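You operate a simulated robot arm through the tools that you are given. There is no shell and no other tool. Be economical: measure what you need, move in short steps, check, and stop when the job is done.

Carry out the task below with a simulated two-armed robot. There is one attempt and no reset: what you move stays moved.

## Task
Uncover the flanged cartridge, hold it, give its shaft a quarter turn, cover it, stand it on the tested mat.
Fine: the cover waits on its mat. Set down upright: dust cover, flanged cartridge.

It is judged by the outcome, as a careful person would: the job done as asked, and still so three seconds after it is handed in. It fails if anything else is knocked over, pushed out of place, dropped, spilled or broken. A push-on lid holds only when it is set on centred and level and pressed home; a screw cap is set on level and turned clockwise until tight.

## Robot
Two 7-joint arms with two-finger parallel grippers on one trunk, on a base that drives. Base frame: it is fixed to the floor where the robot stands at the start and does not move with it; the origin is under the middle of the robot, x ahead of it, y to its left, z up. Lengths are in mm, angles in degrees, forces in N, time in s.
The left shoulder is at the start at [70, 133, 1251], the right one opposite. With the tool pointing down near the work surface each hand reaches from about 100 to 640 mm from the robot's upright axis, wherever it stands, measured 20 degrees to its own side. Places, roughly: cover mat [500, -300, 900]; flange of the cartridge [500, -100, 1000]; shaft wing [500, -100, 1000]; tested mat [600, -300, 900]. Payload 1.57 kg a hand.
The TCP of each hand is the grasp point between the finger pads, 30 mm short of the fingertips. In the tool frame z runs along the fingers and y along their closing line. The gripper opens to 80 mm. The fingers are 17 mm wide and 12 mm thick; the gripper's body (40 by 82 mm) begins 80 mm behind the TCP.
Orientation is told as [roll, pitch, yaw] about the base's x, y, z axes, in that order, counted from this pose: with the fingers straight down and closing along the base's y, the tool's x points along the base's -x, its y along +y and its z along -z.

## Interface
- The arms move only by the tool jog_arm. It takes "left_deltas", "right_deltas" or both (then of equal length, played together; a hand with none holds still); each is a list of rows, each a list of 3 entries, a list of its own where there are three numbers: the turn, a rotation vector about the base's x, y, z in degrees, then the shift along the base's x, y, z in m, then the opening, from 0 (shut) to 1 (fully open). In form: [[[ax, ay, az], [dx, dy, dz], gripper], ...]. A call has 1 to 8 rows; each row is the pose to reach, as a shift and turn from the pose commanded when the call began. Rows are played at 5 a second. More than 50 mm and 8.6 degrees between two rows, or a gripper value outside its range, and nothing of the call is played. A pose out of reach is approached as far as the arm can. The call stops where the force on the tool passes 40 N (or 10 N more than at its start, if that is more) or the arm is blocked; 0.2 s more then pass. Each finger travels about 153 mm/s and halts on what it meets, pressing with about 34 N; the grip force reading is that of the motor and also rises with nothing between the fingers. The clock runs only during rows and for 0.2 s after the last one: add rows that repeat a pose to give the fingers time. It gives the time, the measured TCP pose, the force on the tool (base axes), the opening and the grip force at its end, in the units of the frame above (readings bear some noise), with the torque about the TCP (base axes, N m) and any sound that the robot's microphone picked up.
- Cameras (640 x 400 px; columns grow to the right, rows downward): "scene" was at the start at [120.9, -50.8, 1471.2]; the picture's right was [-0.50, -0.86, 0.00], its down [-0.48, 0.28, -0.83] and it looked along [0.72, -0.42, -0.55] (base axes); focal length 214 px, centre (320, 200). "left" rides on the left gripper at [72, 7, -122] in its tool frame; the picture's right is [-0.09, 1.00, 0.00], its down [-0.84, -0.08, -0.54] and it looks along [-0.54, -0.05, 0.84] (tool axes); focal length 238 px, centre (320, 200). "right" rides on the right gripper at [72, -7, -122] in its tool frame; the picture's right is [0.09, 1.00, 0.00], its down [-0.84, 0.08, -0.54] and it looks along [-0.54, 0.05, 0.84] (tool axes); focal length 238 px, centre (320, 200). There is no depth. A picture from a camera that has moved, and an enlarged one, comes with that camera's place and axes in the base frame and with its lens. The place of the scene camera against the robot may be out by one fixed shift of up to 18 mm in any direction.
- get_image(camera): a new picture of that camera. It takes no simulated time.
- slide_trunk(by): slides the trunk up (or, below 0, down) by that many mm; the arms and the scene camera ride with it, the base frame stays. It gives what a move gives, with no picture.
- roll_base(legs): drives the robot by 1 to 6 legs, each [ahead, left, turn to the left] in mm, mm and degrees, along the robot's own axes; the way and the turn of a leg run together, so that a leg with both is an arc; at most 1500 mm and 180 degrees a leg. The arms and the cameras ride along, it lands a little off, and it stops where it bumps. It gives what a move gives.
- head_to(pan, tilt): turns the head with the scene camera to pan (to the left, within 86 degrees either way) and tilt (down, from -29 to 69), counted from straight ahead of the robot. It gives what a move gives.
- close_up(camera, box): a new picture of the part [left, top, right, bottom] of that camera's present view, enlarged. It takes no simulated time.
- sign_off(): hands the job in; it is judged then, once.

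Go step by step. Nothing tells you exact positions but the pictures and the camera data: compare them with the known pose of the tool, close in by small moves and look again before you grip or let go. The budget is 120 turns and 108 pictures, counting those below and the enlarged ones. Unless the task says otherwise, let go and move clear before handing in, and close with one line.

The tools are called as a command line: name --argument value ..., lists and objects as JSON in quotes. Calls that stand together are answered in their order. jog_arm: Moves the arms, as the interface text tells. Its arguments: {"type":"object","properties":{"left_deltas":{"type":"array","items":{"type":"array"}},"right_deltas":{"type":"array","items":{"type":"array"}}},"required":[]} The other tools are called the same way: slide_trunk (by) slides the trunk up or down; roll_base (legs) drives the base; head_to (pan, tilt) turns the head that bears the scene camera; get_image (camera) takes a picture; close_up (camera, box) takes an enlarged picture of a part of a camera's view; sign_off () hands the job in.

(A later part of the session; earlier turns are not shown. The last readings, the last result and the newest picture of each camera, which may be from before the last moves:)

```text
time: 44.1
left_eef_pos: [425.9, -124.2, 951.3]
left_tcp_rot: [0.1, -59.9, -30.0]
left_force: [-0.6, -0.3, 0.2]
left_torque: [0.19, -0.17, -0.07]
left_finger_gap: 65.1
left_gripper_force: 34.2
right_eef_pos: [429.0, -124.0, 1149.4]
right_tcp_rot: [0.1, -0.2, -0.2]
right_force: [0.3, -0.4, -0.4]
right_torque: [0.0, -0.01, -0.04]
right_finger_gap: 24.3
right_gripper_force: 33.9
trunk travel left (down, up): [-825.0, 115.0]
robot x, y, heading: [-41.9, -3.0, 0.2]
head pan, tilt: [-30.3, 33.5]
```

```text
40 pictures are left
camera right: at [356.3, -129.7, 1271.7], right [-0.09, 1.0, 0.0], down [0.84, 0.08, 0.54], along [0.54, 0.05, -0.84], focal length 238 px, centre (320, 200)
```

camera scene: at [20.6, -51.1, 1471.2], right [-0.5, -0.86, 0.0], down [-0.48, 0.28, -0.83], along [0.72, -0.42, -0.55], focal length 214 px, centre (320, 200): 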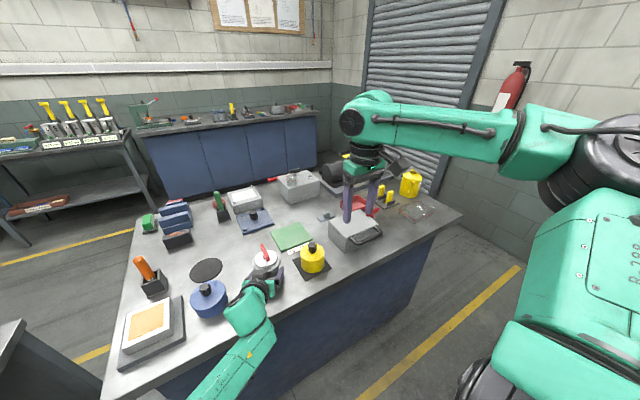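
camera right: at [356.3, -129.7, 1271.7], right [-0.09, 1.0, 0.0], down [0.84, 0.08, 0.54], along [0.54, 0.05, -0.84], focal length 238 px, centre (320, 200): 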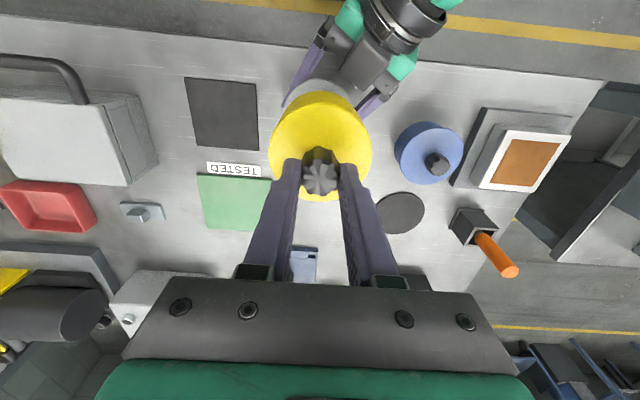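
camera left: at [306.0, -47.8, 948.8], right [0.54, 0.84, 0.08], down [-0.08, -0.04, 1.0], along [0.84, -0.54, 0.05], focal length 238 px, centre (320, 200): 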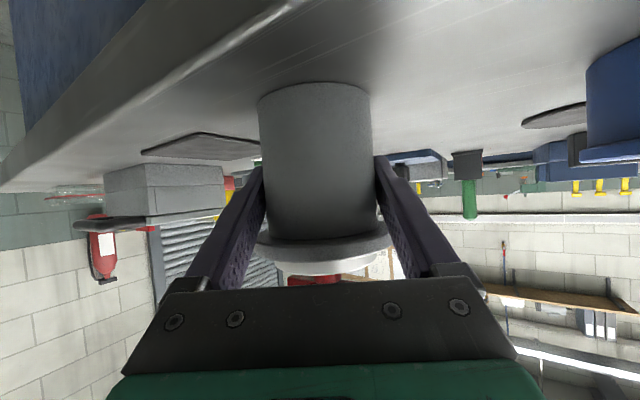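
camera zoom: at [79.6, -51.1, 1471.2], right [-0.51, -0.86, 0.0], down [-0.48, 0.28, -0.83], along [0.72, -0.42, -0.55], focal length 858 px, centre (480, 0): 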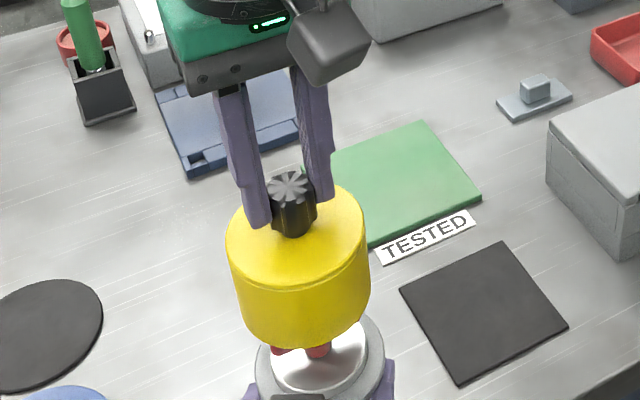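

Best estimate of the cartridge axis is (427.5,-124.5). Lower the cover until its rim is just above the flange and inspect.

jog_arm --right_deltas '[[[0, 0, 0], [-0.001, 0, -0.015], 0], [[0, 0, 0], [-0.001, 0, -0.03], 0], [[0, 0, 0], [-0.001, 0, -0.045], 0], [[0, 0, 0], [-0.001, 0, -0.053], 0], [[0, 0, 0], [-0.001, 0, -0.053], 0]]'

close_up --camera "scene" --box '[230, 230, 330, 313]'

close_up --camera "right" --box '[220, 80, 420, 205]'

```text
time: 45.3
left_eef_pos: [425.2, -124.9, 951.0]
left_tcp_rot: [0.1, -59.9, -30.1]
left_force: [0.3, -0.4, 0.9]
left_torque: [0.25, -0.14, -0.02]
left_finger_gap: 65.0
left_gripper_force: 33.8
right_eef_pos: [427.1, -123.5, 1099.6]
right_tcp_rot: [0.0, -0.1, 0.1]
right_force: [-1.1, -0.1, -0.5]
right_torque: [0.0, -0.04, -0.03]
right_finger_gap: 24.0
right_gripper_force: 34.2
trunk travel left (down, up): [-825.0, 115.0]
robot x, y, heading: [-44.1, -1.8, 0.0]
head pan, tilt: [-30.3, 33.5]
```

```text
4.82 times, centred on (280, 272) of scene
camera zoom: at [79.6, -51.1, 1471.2], right [-0.51, -0.86, 0.0], down [-0.48, 0.28, -0.83], along [0.72, -0.42, -0.55], focal length 1034 px, centre (513, -145)
```

zoom: 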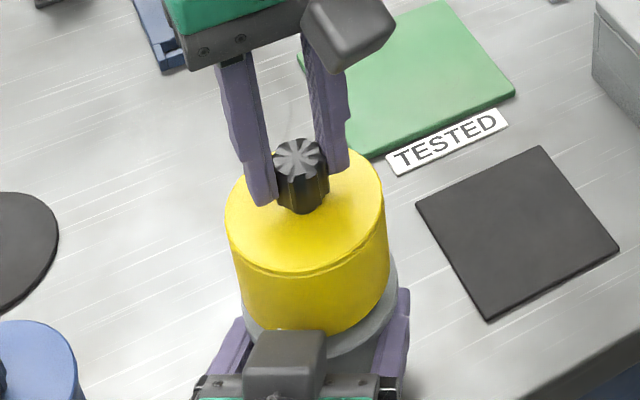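

```text
3.20 times, centred on (320, 142) of right
camera zoom: at [355.3, -130.4, 1220.4], right [-0.09, 1.0, 0.0], down [0.84, 0.08, 0.54], along [0.54, 0.05, -0.84], focal length 763 px, centre (320, 384)
```

zoom: 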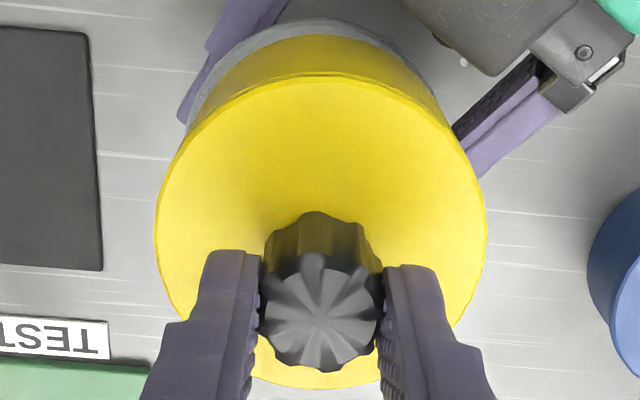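

Comparing with the originally seated view, the cover should go ~1.2 mm further in x. I'll apply that, lower 8 mm and check from the left camera.

jog_arm --right_deltas '[[[0, 0, 0], [0.0012, 0, -0.004], 0], [[0, 0, 0], [0.0012, 0, -0.009], 0], [[0, 0, 0], [0.0012, 0, -0.009], 0]]'

close_up --camera "left" --box '[220, 180, 420, 305]'

close_up --camera "right" --box '[220, 80, 420, 205]'

```text
time: 46.1
left_eef_pos: [425.8, -123.8, 950.4]
left_tcp_rot: [0.0, -60.0, -30.0]
left_force: [1.0, -0.8, 1.1]
left_torque: [0.21, -0.13, 0.01]
left_finger_gap: 64.9
left_gripper_force: 34.1
right_eef_pos: [427.1, -124.8, 1088.0]
right_tcp_rot: [0.0, 0.0, 0.0]
right_force: [-0.5, -0.8, -1.1]
right_torque: [-0.02, 0.01, -0.02]
right_finger_gap: 24.2
right_gripper_force: 34.3
trunk travel left (down, up): [-825.0, 115.0]
robot x, y, heading: [-41.7, 3.3, 0.1]
head pan, tilt: [-30.3, 33.5]
```

```text
3.20 times, centred on (320, 242) of left
camera zoom: at [306.0, -47.7, 948.8], right [0.54, 0.84, 0.08], down [-0.08, -0.04, 1.0], along [0.84, -0.54, 0.05], focal length 763 px, centre (320, 64)
```

zoom: 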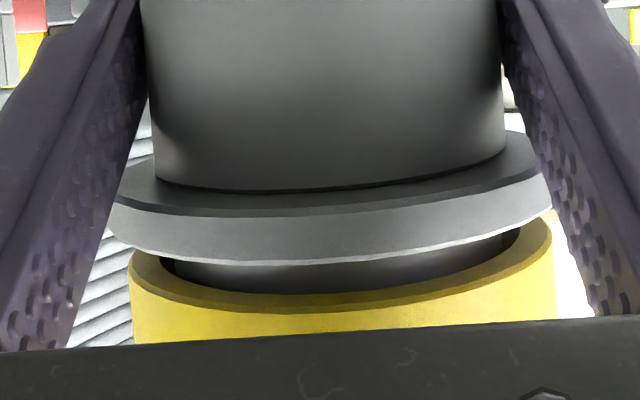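

```text
3.20 times, centred on (320, 142) of right
camera zoom: at [356.2, -130.2, 1210.9], right [-0.09, 1.0, 0.0], down [0.84, 0.08, 0.54], along [0.54, 0.05, -0.84], focal length 763 px, centre (320, 384)
```

zoom: 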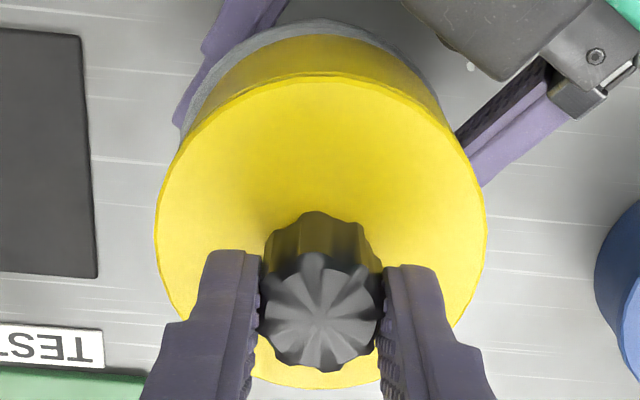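

Nearly coaxial; the cover sits ~1 mm too far +y. Correct and lower onto the flange.

jog_arm --right_deltas '[[[0, 0, 0], [0, -0.001, 0], 0], [[0, 0, 0], [0, -0.001, -0.003], 0], [[0, 0, 0], [0, -0.001, -0.006], 0], [[0, 0, 0], [0, -0.001, -0.006], 0]]'

close_up --camera "left" --box '[220, 180, 420, 305]'

```text
time: 47.1
left_eef_pos: [426.3, -125.5, 950.6]
left_tcp_rot: [-0.1, -60.0, -29.9]
left_force: [1.3, -0.6, 1.3]
left_torque: [0.3, -0.14, -0.02]
left_finger_gap: 65.1
left_gripper_force: 33.8
right_eef_pos: [428.3, -125.6, 1084.1]
right_tcp_rot: [0.0, -0.1, 0.0]
right_force: [0.2, -0.7, -0.5]
right_torque: [0.01, -0.02, 0.01]
right_finger_gap: 24.0
right_gripper_force: 33.5
trunk travel left (down, up): [-825.0, 115.0]
robot x, y, heading: [-40.8, -2.1, 0.2]
head pan, tilt: [-30.3, 33.5]
```

```text
3.20 times, centred on (320, 242) of left
camera zoom: at [306.0, -47.7, 948.8], right [0.54, 0.84, 0.08], down [-0.08, -0.04, 1.0], along [0.84, -0.54, 0.05], focal length 763 px, centre (320, 64)
```

zoom: 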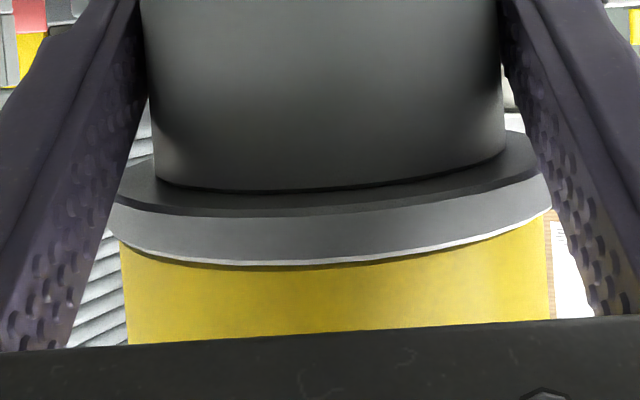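

Centred and level, about 1–2 mm to go. Press down gently.

jog_arm --right_deltas '[[[0, 0, 0], [0, 0, -0.0015], 0], [[0, 0, 0], [0, 0, -0.003], 0], [[0, 0, 0], [0, 0, -0.0045], 0], [[0, 0, 0], [0, 0, -0.0045], 0]]'

close_up --camera "left" --box '[220, 180, 420, 305]'

```text
time: 48.1
left_eef_pos: [425.0, -123.5, 951.5]
left_tcp_rot: [0.0, -59.8, -30.0]
left_force: [11.9, -1.9, -4.8]
left_torque: [0.01, 0.32, -0.09]
left_finger_gap: 65.2
left_gripper_force: 33.7
right_eef_pos: [429.7, -123.9, 1080.6]
right_tcp_rot: [0.0, -0.3, 0.0]
right_force: [-3.7, -0.9, 24.6]
right_torque: [-0.41, 0.05, -0.02]
right_finger_gap: 24.2
right_gripper_force: 34.0
trunk travel left (down, up): [-825.0, 115.0]
robot x, y, heading: [-39.1, 1.7, 0.1]
head pan, tilt: [-30.3, 33.5]
```

```text
3.20 times, centred on (320, 242) of left
camera zoom: at [305.4, -47.5, 949.1], right [0.54, 0.84, 0.08], down [-0.08, -0.04, 1.0], along [0.84, -0.54, 0.05], focal length 763 px, centre (320, 64)
```

zoom: 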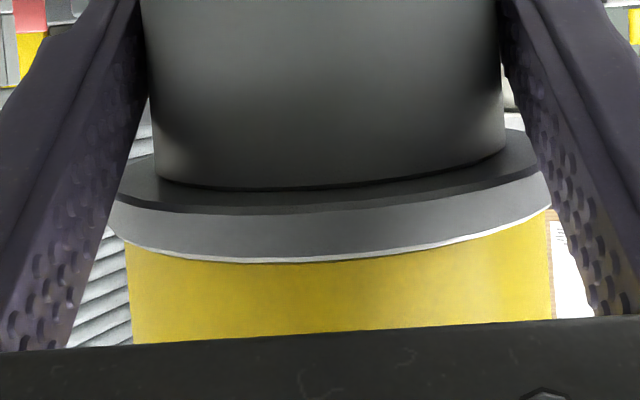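

Cover seated with 24 N, flush with the flange. Unload, release and rise.

jog_arm --right_deltas '[[[0, 0, 0], [0, 0, 0.0015], 0], [[0, 0, 0], [0, 0, 0.0015], 0.2], [[0, 0, 0], [0, 0, 0.0015], 0.5], [[0, 0, 0], [0, 0, 0.0015], 0.6], [[0, 0, 0], [0, 0, 0.035], 0.6], [[0, 0, 0], [0, -0.01, 0.08], 0.6], [[0, 0, 0], [0, -0.05, 0.1], 0.6], [[0, 0, 0], [-0.02, -0.09, 0.11], 0.6]]'

get_image --camera "scene"

get_image --camera "left"

```text
time: 49.9
left_eef_pos: [424.6, -123.0, 950.9]
left_tcp_rot: [0.0, -59.9, -29.9]
left_force: [-1.1, 2.5, 0.5]
left_torque: [-0.15, -0.2, 0.08]
left_finger_gap: 65.0
left_gripper_force: 34.6
right_eef_pos: [408.7, -214.5, 1189.5]
right_tcp_rot: [0.1, 0.0, 0.0]
right_force: [1.1, 0.3, -0.3]
right_torque: [0.01, -0.02, 0.0]
right_finger_gap: 47.9
right_gripper_force: 0.1
trunk travel left (down, up): [-825.0, 115.0]
robot x, y, heading: [-39.2, -0.2, -0.1]
head pan, tilt: [-30.3, 33.5]
```

```text
33 pictures are left
camera scene: at [78.1, -51.9, 1471.3], right [-0.5, -0.86, 0.0], down [-0.48, 0.28, -0.83], along [0.72, -0.42, -0.55], focal length 214 px, centre (320, 200)
```

scene: 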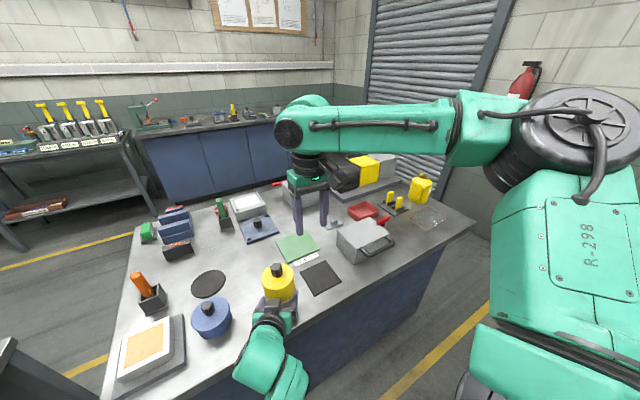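

```text
32 pictures are left
camera left: at [305.2, -47.9, 949.1], right [0.54, 0.84, 0.08], down [-0.08, -0.04, 1.0], along [0.84, -0.54, 0.05], focal length 238 px, centre (320, 200)
```

left: 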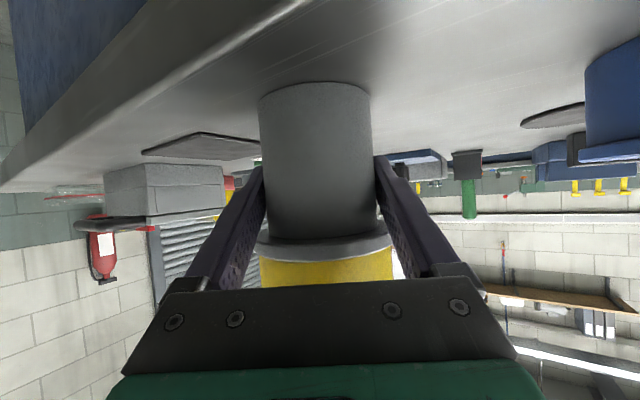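

Cover stays seated. Now lift the cartridge 25 mm, retract the right hand, then drive sideways toward the tested mat (centre ≈ (619,-263)).

jog_arm --left_deltas '[[[0, 0, 0], [0, 0, 0.003], 0], [[0, 0, 0], [0, 0, 0.007], 0], [[0, 0, 0], [0, 0, 0.011], 0], [[0, 0, 0], [0, 0, 0.016], 0], [[0, 0, 0], [0, 0, 0.021], 0], [[0, 0, 0], [0, 0, 0.026], 0], [[0, 0, 0], [0, 0, 0.026], 0]]' --right_deltas '[[[0, 0, 0], [-0.01, -0.01, 0.01], 0.6], [[0, 0, 0], [-0.03, -0.03, 0.02], 0.6], [[0, 0, 0], [-0.05, -0.05, 0.03], 0.6], [[0, 0, 0], [-0.07, -0.07, 0.04], 0.6], [[0, 0, 0], [-0.09, -0.09, 0.05], 0.6], [[0, 0, 0], [-0.1, -0.1, 0.06], 0.6], [[0, 0, 0], [-0.1, -0.1, 0.06], 0.6]]'

get_image --camera "left"

close_up --camera "scene" --box '[220, 230, 340, 330]'

```text
time: 51.5
left_eef_pos: [425.5, -125.1, 976.5]
left_tcp_rot: [-0.1, -59.8, -29.9]
left_force: [-1.0, 0.7, -9.9]
left_torque: [0.06, 0.0, 0.0]
left_finger_gap: 65.1
left_gripper_force: 33.7
right_eef_pos: [310.8, -316.6, 1248.2]
right_tcp_rot: [0.0, 0.1, -0.1]
right_force: [-0.3, -0.6, -0.5]
right_torque: [-0.02, 0.01, -0.01]
right_finger_gap: 48.2
right_gripper_force: 0.0
trunk travel left (down, up): [-825.0, 115.0]
robot x, y, heading: [-42.8, -0.3, -0.1]
head pan, tilt: [-30.3, 33.5]
```

```text
31 pictures are left
camera left: at [307.2, -47.9, 974.7], right [0.54, 0.84, 0.08], down [-0.08, -0.04, 1.0], along [0.84, -0.54, 0.04], focal length 238 px, centre (320, 200)
```

left: 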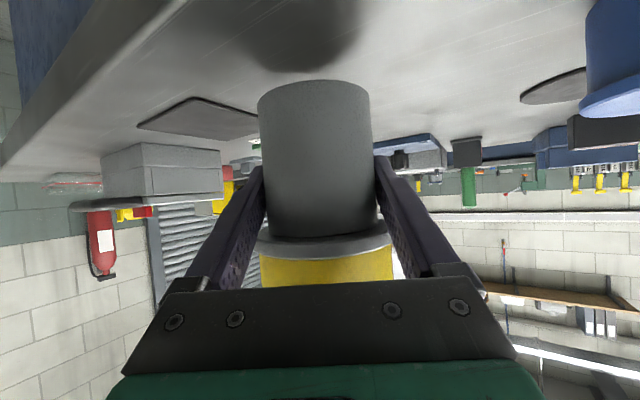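

```text
4.00 times, centred on (280, 280) of scene
camera zoom: at [81.9, -51.0, 1471.0], right [-0.51, -0.86, 0.0], down [-0.48, 0.28, -0.83], along [0.72, -0.42, -0.55], focal length 858 px, centre (480, -120)
```

zoom: 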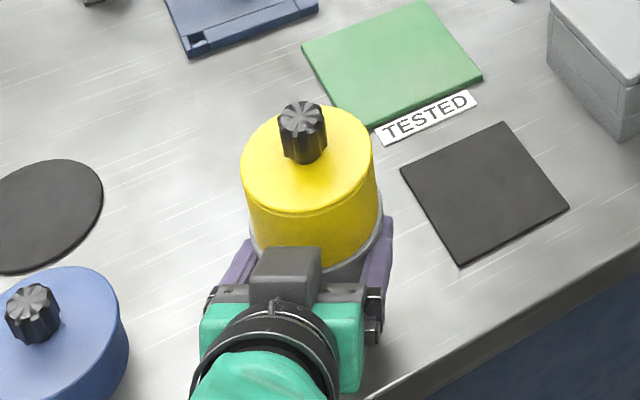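

Carried level and stable. Drive ahead 40 and right 140.

roll_base --legs '[[0, -140, 0], [40, 0, 0]]'

get_image --camera "left"

get_image --camera "scene"

```text
time: 53.3
left_eef_pos: [460.3, -260.4, 979.4]
left_tcp_rot: [0.1, -60.1, -30.3]
left_force: [-0.8, -0.3, -9.1]
left_torque: [0.03, 0.04, -0.01]
left_finger_gap: 65.2
left_gripper_force: 34.0
right_eef_pos: [344.1, -451.1, 1251.8]
right_tcp_rot: [0.0, -0.4, -0.1]
right_force: [-0.6, 0.7, -0.7]
right_torque: [-0.02, -0.08, 0.0]
right_finger_gap: 48.2
right_gripper_force: 0.2
trunk travel left (down, up): [-825.0, 115.0]
robot x, y, heading: [-2.6, -140.5, -0.0]
head pan, tilt: [-30.3, 33.5]
```

```text
29 pictures are left
camera left: at [340.7, -184.2, 977.3], right [0.54, 0.84, 0.08], down [-0.09, -0.04, 1.0], along [0.84, -0.54, 0.05], focal length 238 px, centre (320, 200)
```

left: 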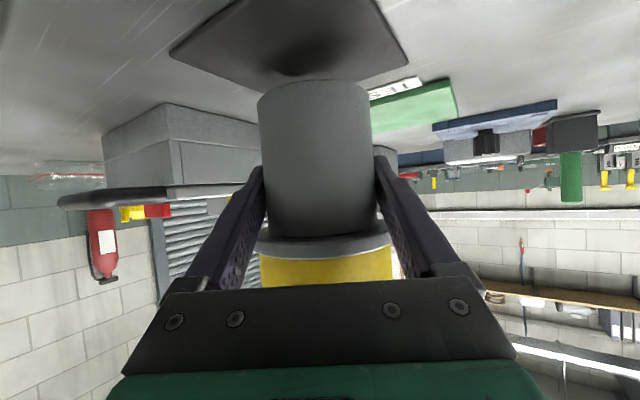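

```text
28 pictures are left
camera scene: at [111.9, -186.4, 1472.0], right [-0.51, -0.86, 0.0], down [-0.47, 0.28, -0.84], along [0.72, -0.42, -0.55], focal length 214 px, centre (320, 200)
```

scene: 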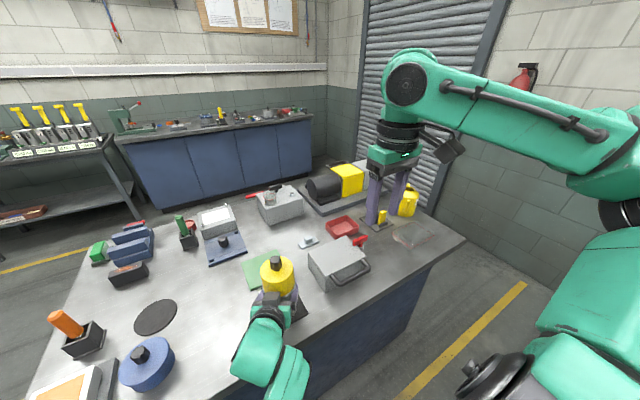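

All steady. Extend the left arm ahead 150 mm over the green mat.

jog_arm --left_deltas '[[[0, 0, 0], [0.015, 0, 0], 0], [[0, 0, 0], [0.04, 0, 0], 0], [[0, 0, 0], [0.065, 0, 0], 0], [[0, 0, 0], [0.09, 0, 0], 0], [[0, 0, 0], [0.115, 0, 0], 0], [[0, 0, 0], [0.138, 0, 0], 0], [[0, 0, 0], [0.15, 0, 0], 0], [[0, 0, 0], [0.15, 0, 0], 0]]'

get_image --camera "left"

close_up --camera "scene" --box '[200, 210, 360, 330]'

get_image --camera "right"

```text
time: 54.3
left_eef_pos: [541.9, -237.0, 944.6]
left_tcp_rot: [6.3, -57.0, -35.7]
left_force: [-29.3, -12.1, 11.1]
left_torque: [-0.7, 0.75, -0.21]
left_finger_gap: 64.8
left_gripper_force: 34.1
right_eef_pos: [339.3, -454.5, 1251.0]
right_tcp_rot: [0.0, -0.4, -0.2]
right_force: [1.0, 0.1, -0.4]
right_torque: [-0.06, 0.02, 0.0]
right_finger_gap: 48.2
right_gripper_force: 0.1
trunk travel left (down, up): [-825.0, 115.0]
robot x, y, heading: [-3.2, -134.9, -0.0]
head pan, tilt: [-30.3, 33.5]
stopped in row 5 (left hand): the force on the tool passed its limit (the readings are from after the stop); the commanded pose is now the measured one
```

```text
27 pictures are left
camera left: at [421.8, -160.5, 949.8], right [0.54, 0.83, 0.14], down [-0.07, -0.12, 0.99], along [0.84, -0.55, 0.0], focal length 238 px, centre (320, 200)
```

left: 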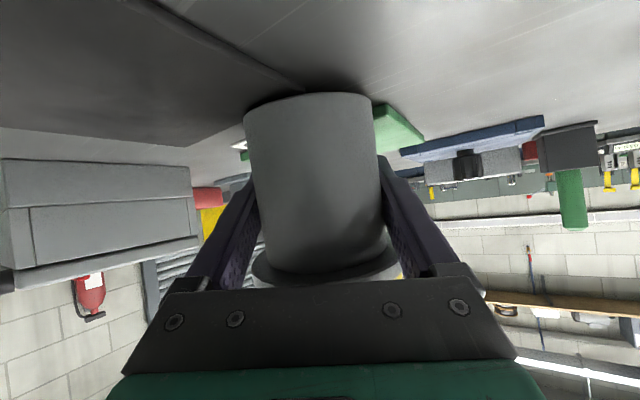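

```text
3.33 times, centred on (280, 270) of scene
camera zoom: at [109.1, -189.2, 1472.1], right [-0.51, -0.86, 0.0], down [-0.47, 0.28, -0.84], along [0.72, -0.42, -0.55], focal length 715 px, centre (453, -33)
```

zoom: 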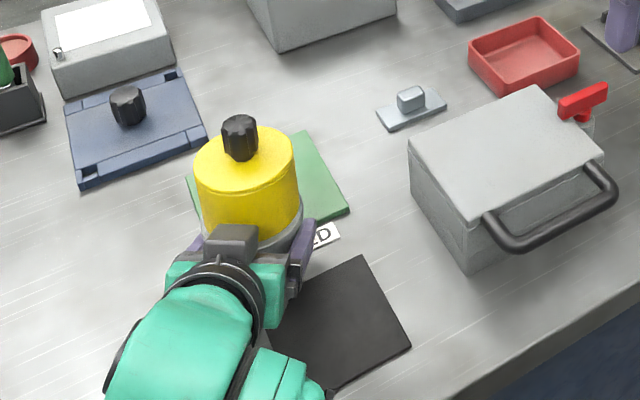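

```text
25 pictures are left
camera right: at [267.0, -460.5, 1371.9], right [-0.09, 1.0, 0.0], down [0.83, 0.07, 0.55], along [0.55, 0.05, -0.84], focal length 238 px, centre (320, 200)
```

right: 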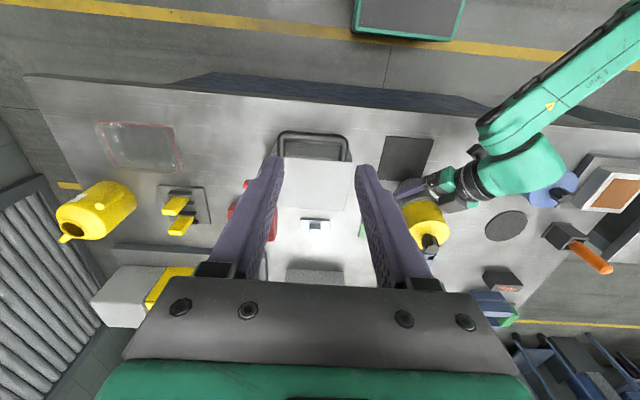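

The left arm sagged off course and the cartridge touched the table; the forearm probably met the table edge or a singular posture. I'll first rise gently and look.

jog_arm --left_deltas '[[[0, 0, 0], [0, 0, 0.005], 0], [[0, 0, 0], [0, 0, 0.012], 0], [[0, 0, 0], [0, 0, 0.02], 0], [[0, 0, 0], [0, 0, 0.02], 0]]'

get_image --camera "left"

head_to --pan -15 --tilt 50

get_image --camera "scene"

```text
time: 55.3
left_eef_pos: [545.3, -227.9, 951.3]
left_tcp_rot: [7.0, -55.5, -35.5]
left_force: [-15.4, -3.3, -13.0]
left_torque: [-0.19, 0.63, 0.06]
left_finger_gap: 63.8
left_gripper_force: 34.1
right_eef_pos: [347.6, -455.0, 1248.4]
right_tcp_rot: [0.1, -0.3, -0.1]
right_force: [0.0, 0.0, -0.6]
right_torque: [0.01, 0.02, -0.01]
right_finger_gap: 48.0
right_gripper_force: 0.1
trunk travel left (down, up): [-825.0, 115.0]
robot x, y, heading: [-2.6, -138.9, -0.2]
head pan, tilt: [-30.3, 33.5]
```

```text
24 pictures are left
camera left: at [425.9, -152.9, 960.2], right [0.53, 0.83, 0.14], down [-0.05, -0.14, 0.99], along [0.84, -0.54, -0.03], focal length 238 px, centre (320, 200)
```

left: 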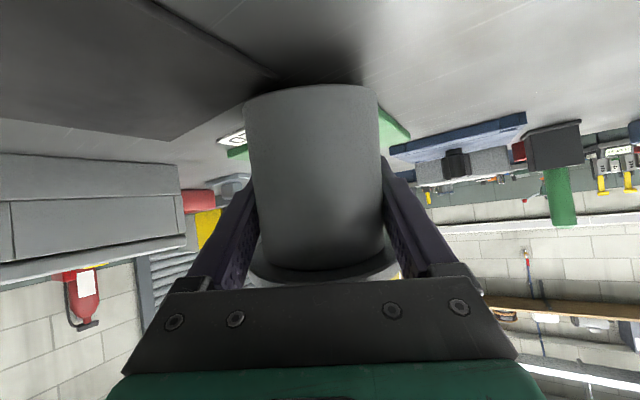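

```text
time: 56.1
left_eef_pos: [545.9, -226.9, 953.6]
left_tcp_rot: [7.0, -55.6, -35.5]
left_force: [-14.7, -1.1, -13.1]
left_torque: [-0.14, 0.6, 0.09]
left_finger_gap: 63.7
left_gripper_force: 34.2
right_eef_pos: [346.3, -453.5, 1250.4]
right_tcp_rot: [0.0, -0.2, -0.2]
right_force: [0.4, 0.0, -0.6]
right_torque: [0.02, 0.02, 0.01]
right_finger_gap: 48.2
right_gripper_force: 0.1
trunk travel left (down, up): [-825.0, 115.0]
robot x, y, heading: [-5.6, -137.8, -0.2]
head pan, tilt: [-15.0, 50.0]
```

```text
23 pictures are left
camera scene: at [114.5, -163.8, 1447.3], right [-0.26, -0.97, 0.0], down [-0.74, 0.2, -0.64], along [0.62, -0.17, -0.76], focal length 214 px, centre (320, 200)
```

scene: 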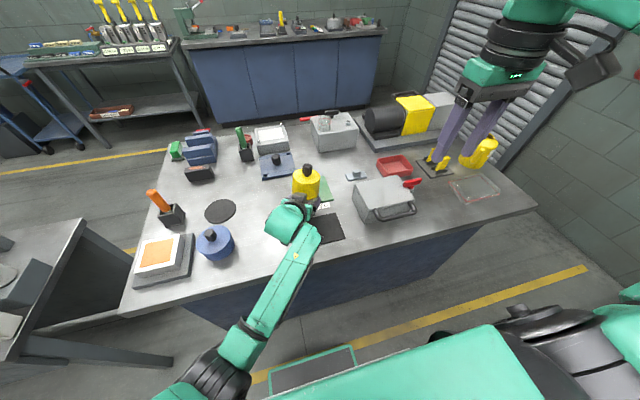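

The hand got stuck off-pose. I'll back out the way it came: restore orientation, rise and retreat toward (465,-262).

jog_arm --left_deltas '[[[-0.6, -0.15, 0], [-0.01, -0.003, 0.004], 0], [[-1.2, -0.3, 0], [-0.02, -0.006, 0.008], 0], [[-1.8, -0.45, 0.1], [-0.03, -0.01, 0.012], 0], [[-2.4, -0.6, 0.1], [-0.04, -0.013, 0.016], 0], [[-3.0, -0.75, 0.1], [-0.05, -0.017, 0.02], 0], [[-3.6, -0.9, 0.2], [-0.062, -0.021, 0.02], 0], [[-4.2, -1.0, 0.2], [-0.077, -0.025, 0.02], 0], [[-4.2, -1.0, 0.2], [-0.077, -0.025, 0.02], 0]]'

get_image --camera "left"

get_image --camera "scene"

```text
time: 57.9
left_eef_pos: [476.8, -246.2, 970.7]
left_tcp_rot: [4.4, -58.9, -32.9]
left_force: [0.0, 0.2, -10.2]
left_torque: [-0.11, -0.09, -0.04]
left_finger_gap: 63.4
left_gripper_force: 33.9
right_eef_pos: [349.9, -454.5, 1248.8]
right_tcp_rot: [0.0, 0.0, -0.2]
right_force: [-0.2, 0.4, -0.6]
right_torque: [0.02, 0.01, 0.01]
right_finger_gap: 47.9
right_gripper_force: 0.1
trunk travel left (down, up): [-825.0, 115.0]
robot x, y, heading: [-4.9, -139.8, -0.2]
head pan, tilt: [-15.0, 50.0]
```

```text
22 pictures are left
camera left: at [356.0, -171.4, 972.0], right [0.53, 0.84, 0.12], down [-0.08, -0.09, 0.99], along [0.85, -0.53, 0.03], focal length 238 px, centre (320, 200)
```

left: 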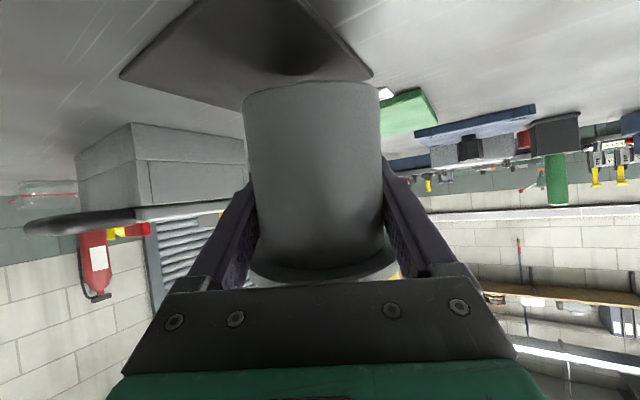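

```text
21 pictures are left
camera scene: at [118.5, -163.5, 1446.9], right [-0.26, -0.97, 0.0], down [-0.74, 0.2, -0.64], along [0.62, -0.17, -0.77], focal length 214 px, centre (320, 200)
```

scene: 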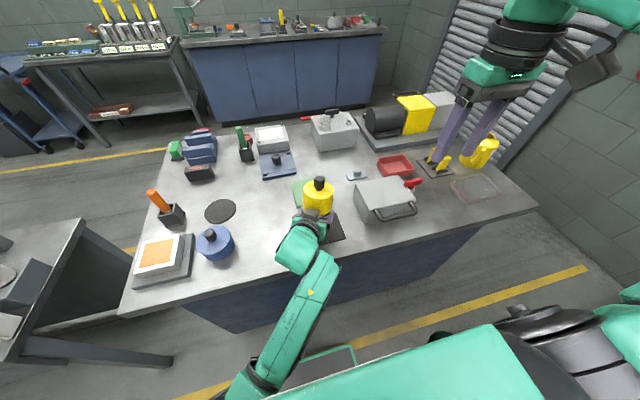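

jog_arm --left_deltas '[[[0, 0, 0], [0, 0, 0.01], 0], [[0, 0, 0], [0, 0, 0.02], 0], [[0, 0, 0], [0, 0, 0.03], 0], [[0, 0, 0], [0, 0, 0.03], 0], [[0, 0, 0], [0, 0, 0.03], 0]]'

close_up --camera "scene" --box '[220, 160, 380, 400]'

```text
time: 59.3
left_eef_pos: [470.3, -240.0, 981.4]
left_tcp_rot: [6.5, -56.5, -35.2]
left_force: [0.0, 0.0, -10.4]
left_torque: [-0.03, -0.1, 0.02]
left_finger_gap: 63.4
left_gripper_force: 33.6
right_eef_pos: [350.1, -454.2, 1248.9]
right_tcp_rot: [0.0, 0.0, -0.1]
right_force: [0.2, -0.2, 0.1]
right_torque: [-0.03, 0.03, 0.01]
right_finger_gap: 47.9
right_gripper_force: 0.0
trunk travel left (down, up): [-825.0, 115.0]
robot x, y, heading: [-3.8, -136.3, -0.1]
head pan, tilt: [-15.0, 50.0]
stopped in row 5 (left hand): the arm was blocked; the commanded pose is now the measured one
```

```text
1.67 times, centred on (300, 280) of scene
camera zoom: at [118.4, -163.4, 1446.9], right [-0.26, -0.97, 0.0], down [-0.74, 0.2, -0.64], along [0.62, -0.17, -0.77], focal length 358 px, centre (353, 67)
```

zoom: 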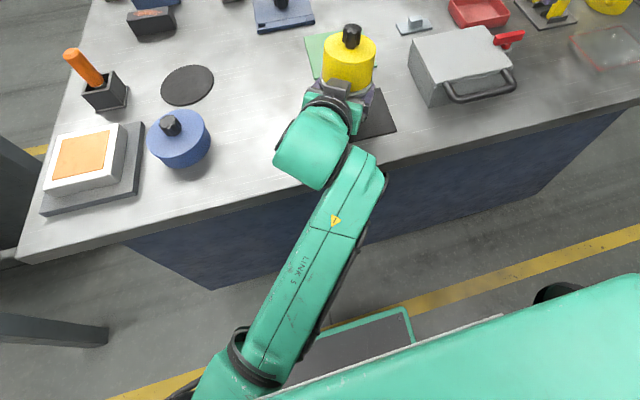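

The arm is physically blocked somewhere along its links, and the cartridge has slid deeper into the grip. I'll back off slightly and drive left to the clear table area so I can set it down and regrip properly.

roll_base --legs '[[-30, 0, 0], [0, 105, 0]]'

get_image --camera "left"

close_up --camera "scene" --box '[200, 160, 400, 400]'

```text
time: 60.9
left_eef_pos: [441.0, -137.6, 983.6]
left_tcp_rot: [6.7, -56.8, -35.5]
left_force: [0.2, -1.0, -9.4]
left_torque: [-0.05, -0.12, -0.01]
left_finger_gap: 63.6
left_gripper_force: 33.9
right_eef_pos: [322.2, -351.5, 1247.5]
right_tcp_rot: [0.2, 0.0, -0.1]
right_force: [-0.9, 0.5, -1.0]
right_torque: [0.04, -0.03, -0.02]
right_finger_gap: 47.9
right_gripper_force: 0.1
trunk travel left (down, up): [-825.0, 115.0]
robot x, y, heading: [-32.8, -32.3, 0.2]
head pan, tilt: [-15.0, 50.0]
```

```text
19 pictures are left
camera left: at [320.8, -62.9, 988.8], right [0.53, 0.83, 0.14], down [-0.07, -0.12, 0.99], along [0.84, -0.54, -0.01], focal length 238 px, centre (320, 200)
```

left: 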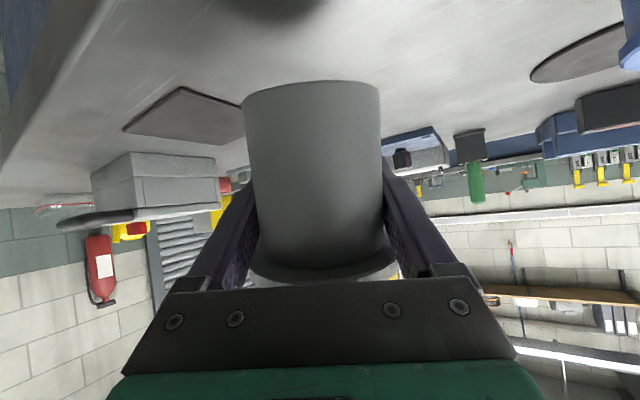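

```text
1.67 times, centred on (300, 280) of scene
camera zoom: at [88.8, -62.3, 1446.9], right [-0.26, -0.97, 0.0], down [-0.74, 0.2, -0.64], along [0.62, -0.17, -0.77], focal length 358 px, centre (353, 67)
```

zoom: 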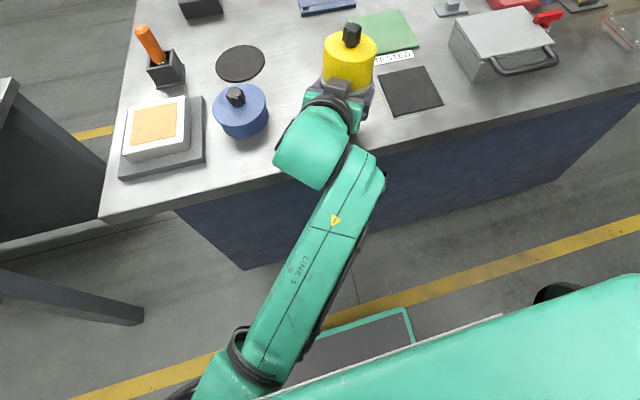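

Here the table is clear. Bottom of the cartridge is ~47 mm above the table, leaning a few degrees. I'll correct the lean and lower most of the way.

jog_arm --left_deltas '[[[-0.8, 0.5, 0], [0, 0, -0.006], 0], [[-1.6, 1.0, 0], [0, 0, -0.012], 0], [[-2.4, 1.5, 0], [0, 0, -0.018], 0], [[-3.2, 2.0, 0], [0, 0, -0.024], 0], [[-3.8, 2.4, 0], [0, 0, -0.03], 0], [[-3.8, 2.4, 0], [0, 0, -0.035], 0], [[-3.8, 2.4, 0], [0, 0, -0.035], 0]]'

get_image --camera "left"

```text
time: 62.5
left_eef_pos: [441.1, -136.4, 951.1]
left_tcp_rot: [-1.6, -57.1, -28.4]
left_force: [1.3, -0.6, 3.0]
left_torque: [-0.05, -0.37, -0.01]
left_finger_gap: 63.2
left_gripper_force: 34.0
right_eef_pos: [318.4, -347.8, 1248.8]
right_tcp_rot: [0.0, -0.1, -0.1]
right_force: [-0.8, 0.0, -0.9]
right_torque: [-0.03, -0.01, 0.02]
right_finger_gap: 48.1
right_gripper_force: 0.1
trunk travel left (down, up): [-825.0, 115.0]
robot x, y, heading: [-32.5, -31.1, -0.1]
head pan, tilt: [-15.0, 50.0]
```

```text
17 pictures are left
camera left: at [321.1, -61.0, 955.5], right [0.54, 0.84, 0.06], down [-0.03, -0.05, 1.0], along [0.84, -0.54, 0.0], focal length 238 px, centre (320, 200)
```

left: 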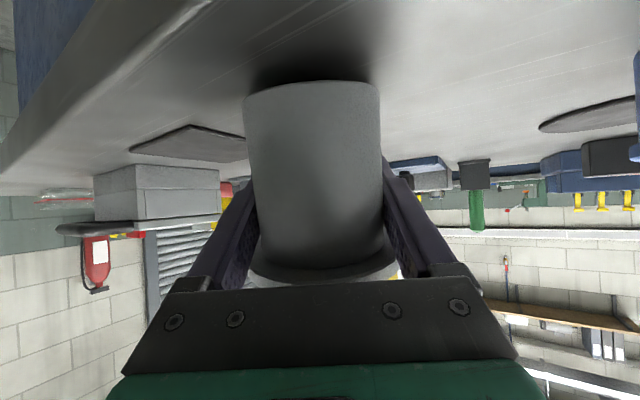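

jog_arm --left_deltas '[[[0, 0, 0], [0, 0, 0.01], 0], [[0, 0, 0], [0, 0, 0.02], 0], [[-1.6, -2.5, 0], [0, 0, 0.03], 0], [[-3.2, -5.0, 0], [0, 0, 0.03], 0], [[-3.2, -5.0, 0], [0, 0, 0.03], 0]]'

close_up --camera "scene" --box '[260, 160, 380, 240]'

get_image --camera "left"

```text
time: 63.7
left_eef_pos: [442.2, -136.5, 979.6]
left_tcp_rot: [-2.8, -62.7, -27.3]
left_force: [0.0, -0.3, -10.5]
left_torque: [-0.07, -0.12, 0.01]
left_finger_gap: 63.5
left_gripper_force: 33.9
right_eef_pos: [320.5, -349.7, 1246.9]
right_tcp_rot: [0.0, 0.0, -0.1]
right_force: [-0.1, 0.7, 0.6]
right_torque: [-0.01, 0.0, 0.0]
right_finger_gap: 48.1
right_gripper_force: 0.0
trunk travel left (down, up): [-825.0, 115.0]
robot x, y, heading: [-32.7, -33.7, -0.1]
head pan, tilt: [-15.0, 50.0]
```

```text
5.00 times, centred on (320, 200) of scene
camera zoom: at [88.9, -58.6, 1446.9], right [-0.26, -0.97, 0.0], down [-0.74, 0.2, -0.64], along [0.62, -0.17, -0.77], focal length 1072 px, centre (320, 200)
```

zoom: 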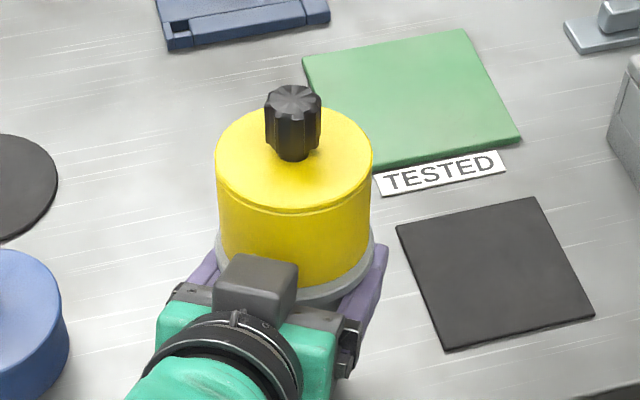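

```text
15 pictures are left
camera left: at [321.2, -60.7, 969.4], right [0.53, 0.84, 0.06], down [-0.11, 0.0, 0.99], along [0.84, -0.54, 0.1], focal length 238 px, centre (320, 200)
```

left: 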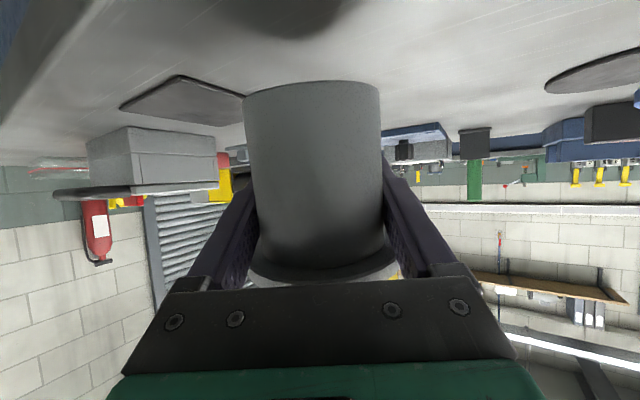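

Cover is still squarely seated; the whole leans ~5° forward still. Correct 5° more and lower.

jog_arm --left_deltas '[[[-1.4, -2.1, 0], [0, 0, -0.004], 0], [[-2.7, -4.2, 0], [0, 0, -0.01], 0], [[-2.7, -4.2, 0], [0, 0, -0.018], 0], [[-2.7, -4.2, 0], [0, 0, -0.024], 0], [[-2.7, -4.2, 0], [0, 0, -0.028], 0], [[-2.7, -4.2, 0], [0, 0, -0.031], 0], [[-2.7, -4.2, 0], [0, 0, -0.031], 0]]'

get_image --camera "left"

```text
time: 65.3
left_eef_pos: [440.2, -135.7, 948.9]
left_tcp_rot: [-3.7, -68.0, -26.5]
left_force: [3.4, -0.5, -0.8]
left_torque: [0.14, -0.39, -0.05]
left_finger_gap: 63.5
left_gripper_force: 33.6
right_eef_pos: [319.4, -348.6, 1249.3]
right_tcp_rot: [-0.1, 0.0, -0.2]
right_force: [0.5, -0.2, -0.6]
right_torque: [0.02, -0.02, 0.01]
right_finger_gap: 48.0
right_gripper_force: 0.1
trunk travel left (down, up): [-825.0, 115.0]
robot x, y, heading: [-30.3, -28.2, -0.3]
head pan, tilt: [-15.0, 50.0]
```

```text
14 pictures are left
camera left: at [322.0, -61.1, 926.9], right [0.53, 0.85, 0.06], down [-0.19, 0.05, 0.98], along [0.83, -0.53, 0.19], focal length 238 px, centre (320, 200)
```

left: 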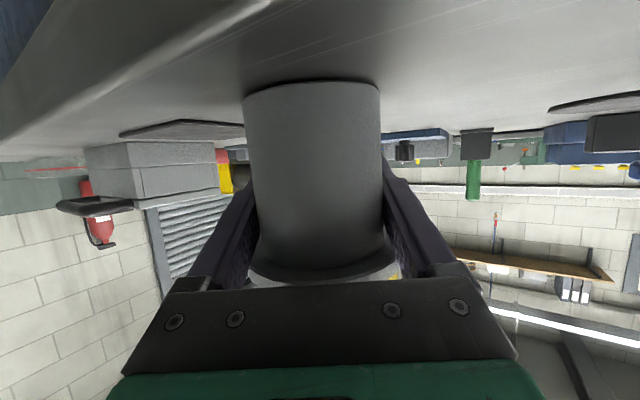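

The cartridge now stands on the table, level. Open the left fingers and withdraw along the finger line.

jog_arm --left_deltas '[[[0, 0, 0], [0, 0, 0], 0.85], [[0, 0, 0], [0, 0, 0], 1], [[0, 0, 0], [0, 0, 0], 1], [[0, 0, 0], [-0.017, 0.0083, 0.0075], 1], [[0, 0, 0], [-0.036, 0.0182, 0.0164], 1], [[0, 0, 0], [-0.058, 0.029, 0.0262], 1], [[0, 0, 0], [-0.08, 0.04, 0.036], 1], [[0, 0, 0], [-0.1, 0.05, 0.045], 1]]'

get_image --camera "left"

```text
time: 67.1
left_eef_pos: [338.8, -84.3, 991.5]
left_tcp_rot: [-3.7, -67.8, -26.5]
left_force: [-0.5, -0.1, 0.6]
left_torque: [-0.02, -0.01, -0.01]
left_finger_gap: 80.0
left_gripper_force: 0.1
right_eef_pos: [317.8, -348.3, 1249.6]
right_tcp_rot: [0.0, -0.1, 0.0]
right_force: [0.3, -0.2, 0.4]
right_torque: [-0.01, -0.01, -0.02]
right_finger_gap: 47.9
right_gripper_force: 0.0
trunk travel left (down, up): [-825.0, 115.0]
robot x, y, heading: [-28.8, -32.2, -0.1]
head pan, tilt: [-15.0, 50.0]
```

```text
13 pictures are left
camera left: at [220.4, -9.7, 969.9], right [0.53, 0.85, 0.06], down [-0.19, 0.05, 0.98], along [0.83, -0.53, 0.18], focal length 238 px, centre (320, 200)
```

left: 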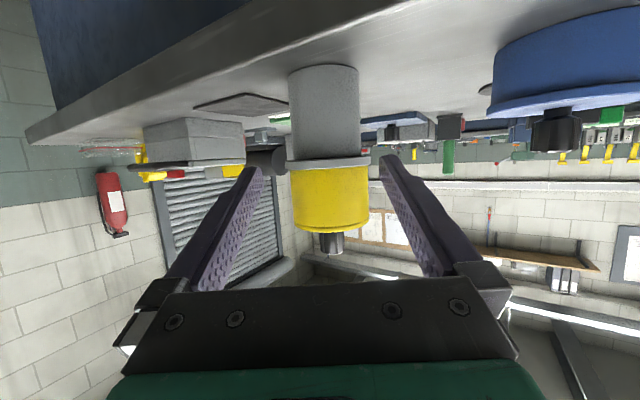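

The cartridge stands upright and covered at about (419,-125). I'll back the base and shift right so the left arm can regrip it in a more natural, extended posture.

roll_base --legs '[[-110, 0, 0], [0, -144, 0]]'

jog_arm --left_deltas '[[[0.4, 0.3, 0.5], [0.005, 0.03, 0], 1], [[0.8, 0.6, 1.0], [0.01, 0.06, 0], 1], [[1.2, 0.9, 1.5], [0.02, 0.09, 0], 1], [[1.6, 1.2, 2.0], [0.04, 0.12, 0.003], 1], [[2.0, 1.5, 2.6], [0.065, 0.14, 0.003], 1], [[2.6, 1.84, 3.4], [0.08, 0.147, 0.003], 1], [[2.6, 1.84, 3.4], [0.08, 0.147, 0.003], 1]]'

get_image --camera "left"

```text
time: 69.2
left_eef_pos: [232.3, -222.4, 990.7]
left_tcp_rot: [-4.1, -67.8, -26.1]
left_force: [-0.6, -0.8, 1.1]
left_torque: [0.0, -0.01, -0.01]
left_finger_gap: 79.6
left_gripper_force: 0.0
right_eef_pos: [213.0, -486.3, 1250.1]
right_tcp_rot: [0.0, -0.1, 0.0]
right_force: [-0.3, 0.2, 0.1]
right_torque: [-0.03, -0.01, -0.01]
right_finger_gap: 48.1
right_gripper_force: 0.1
trunk travel left (down, up): [-825.0, 115.0]
robot x, y, heading: [-141.1, -171.7, -0.1]
head pan, tilt: [-15.0, 50.0]
```

```text
time: 70.8
left_eef_pos: [312.4, -78.1, 994.4]
left_tcp_rot: [0.1, -65.0, -26.5]
left_force: [-0.3, -0.1, 0.9]
left_torque: [0.0, -0.02, -0.01]
left_finger_gap: 80.3
left_gripper_force: 0.2
right_eef_pos: [212.3, -488.5, 1248.0]
right_tcp_rot: [0.0, -0.1, 0.0]
right_force: [0.9, 1.1, 0.8]
right_torque: [0.0, 0.03, 0.02]
right_finger_gap: 47.9
right_gripper_force: 0.0
trunk travel left (down, up): [-825.0, 115.0]
robot x, y, heading: [-141.6, -173.9, -0.2]
head pan, tilt: [-15.0, 50.0]
```

```text
12 pictures are left
camera left: at [188.1, -9.6, 980.8], right [0.48, 0.87, 0.08], down [-0.16, -0.01, 0.99], along [0.86, -0.48, 0.13], focal length 238 px, centre (320, 200)
```

left: 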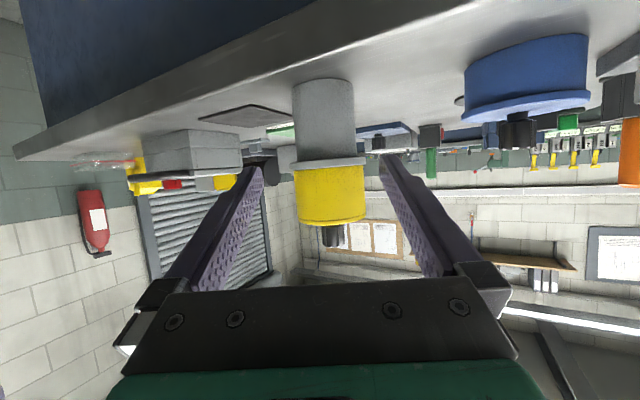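

Axis is near (416,-123.5); I need ~6 mm sideways correction. Shift and slide in partway, then check.

jog_arm --left_deltas '[[[0, 0, 0], [0.003, 0.0055, 0], 1], [[0, 0, 0], [0.022, -0.004, -0.008], 1], [[0, 0, 0], [0.042, -0.014, -0.018], 1], [[0, 0, 0], [0.062, -0.024, -0.028], 1], [[0, 0, 0], [0.062, -0.024, -0.028], 1]]'

get_image --camera "left"

```text
time: 72.0
left_eef_pos: [375.2, -103.6, 965.9]
left_tcp_rot: [0.1, -65.0, -26.3]
left_force: [-0.2, 0.0, 0.3]
left_torque: [0.0, -0.01, 0.02]
left_finger_gap: 79.8
left_gripper_force: 0.0
right_eef_pos: [211.6, -488.9, 1248.2]
right_tcp_rot: [0.1, -0.1, 0.0]
right_force: [-0.6, -0.3, -0.3]
right_torque: [0.04, 0.03, 0.01]
right_finger_gap: 48.1
right_gripper_force: 0.1
trunk travel left (down, up): [-825.0, 115.0]
robot x, y, heading: [-138.4, -176.5, 0.1]
head pan, tilt: [-15.0, 50.0]
```

```text
11 pictures are left
camera left: at [251.8, -34.7, 951.0], right [0.48, 0.87, 0.08], down [-0.16, -0.01, 0.99], along [0.86, -0.48, 0.13], focal length 238 px, centre (320, 200)
```

left: 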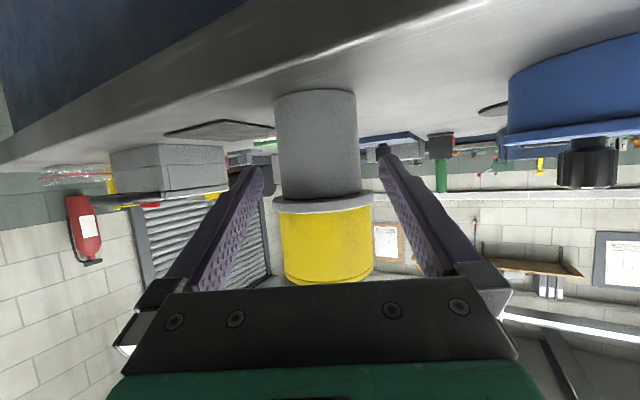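

Aligned. Slide the remaining ~50 mm and close.

jog_arm --left_deltas '[[[0, 0, 0], [0.015, -0.0075, -0.0075], 1], [[0, 0, 0], [0.03, -0.015, -0.015], 1], [[0, 0, 0], [0.045, -0.0225, -0.0205], 1], [[0, 0, 0], [0.045, -0.0225, -0.0205], 1], [[0, 0, 0], [0.045, -0.0225, -0.0205], 0.88], [[0, 0, 0], [0.045, -0.0225, -0.0205], 0.7], [[0, 0, 0], [0.045, -0.0225, -0.0205], 0.3], [[0, 0, 0], [0.045, -0.0225, -0.0205], 0]]'

get_image --camera "left"

```text
time: 73.8
left_eef_pos: [419.7, -125.6, 945.6]
left_tcp_rot: [0.0, -65.0, -26.2]
left_force: [-0.1, -2.4, 0.8]
left_torque: [-0.39, -0.1, -0.09]
left_finger_gap: 64.2
left_gripper_force: 34.0
right_eef_pos: [212.3, -488.1, 1248.6]
right_tcp_rot: [0.0, -0.1, 0.1]
right_force: [-0.4, 0.5, 0.7]
right_torque: [-0.03, -0.02, 0.0]
right_finger_gap: 48.0
right_gripper_force: 0.0
trunk travel left (down, up): [-825.0, 115.0]
robot x, y, heading: [-141.7, -175.1, 0.1]
head pan, tilt: [-15.0, 50.0]
```

```text
10 pictures are left
camera left: at [296.0, -57.3, 930.8], right [0.48, 0.87, 0.08], down [-0.16, -0.01, 0.99], along [0.86, -0.48, 0.13], focal length 238 px, centre (320, 200)
```

left: 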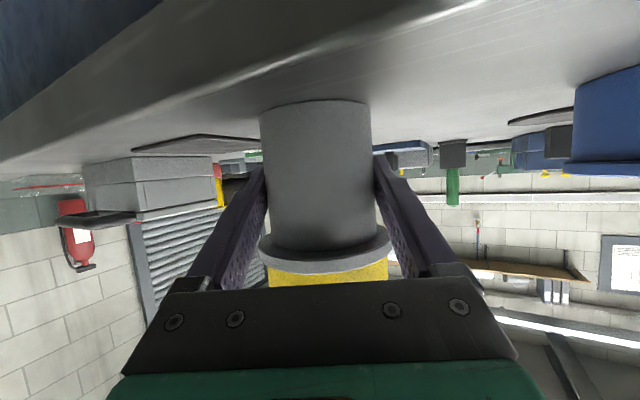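

Good grip at the axis. Lift slowly; the flange should come to rest on the fingers.

jog_arm --left_deltas '[[[0, 0, 0], [0, 0, 0.005], 0], [[0, 0, 0], [0, 0, 0.01], 0], [[0, 0, 0], [0, 0, 0.015], 0], [[0, 0, 0], [0, 0, 0.02], 0], [[0, 0, 0], [0, 0, 0.026], 0], [[0, 0, 0], [0, 0, 0.032], 0], [[0, 0, 0], [0, 0, 0.038], 0], [[0, 0, 0], [0, 0, 0.038], 0]]'

get_image --camera "left"

```text
time: 75.6
left_eef_pos: [421.1, -124.1, 981.2]
left_tcp_rot: [-0.1, -64.9, -26.3]
left_force: [0.6, -0.5, -10.7]
left_torque: [0.02, 0.08, 0.0]
left_finger_gap: 63.9
left_gripper_force: 33.7
right_eef_pos: [213.7, -489.2, 1247.4]
right_tcp_rot: [-0.1, 0.1, 0.0]
right_force: [0.3, -0.4, 1.1]
right_torque: [0.02, 0.01, 0.03]
right_finger_gap: 48.1
right_gripper_force: 0.0
trunk travel left (down, up): [-825.0, 115.0]
robot x, y, heading: [-139.7, -173.8, -0.0]
head pan, tilt: [-15.0, 50.0]
```

```text
9 pictures are left
camera left: at [297.9, -56.2, 967.7], right [0.48, 0.87, 0.08], down [-0.15, -0.01, 0.99], along [0.86, -0.48, 0.13], focal length 238 px, centre (320, 200)
```

left: 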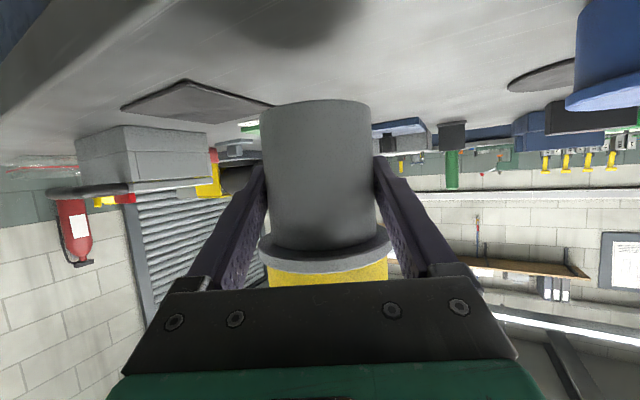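

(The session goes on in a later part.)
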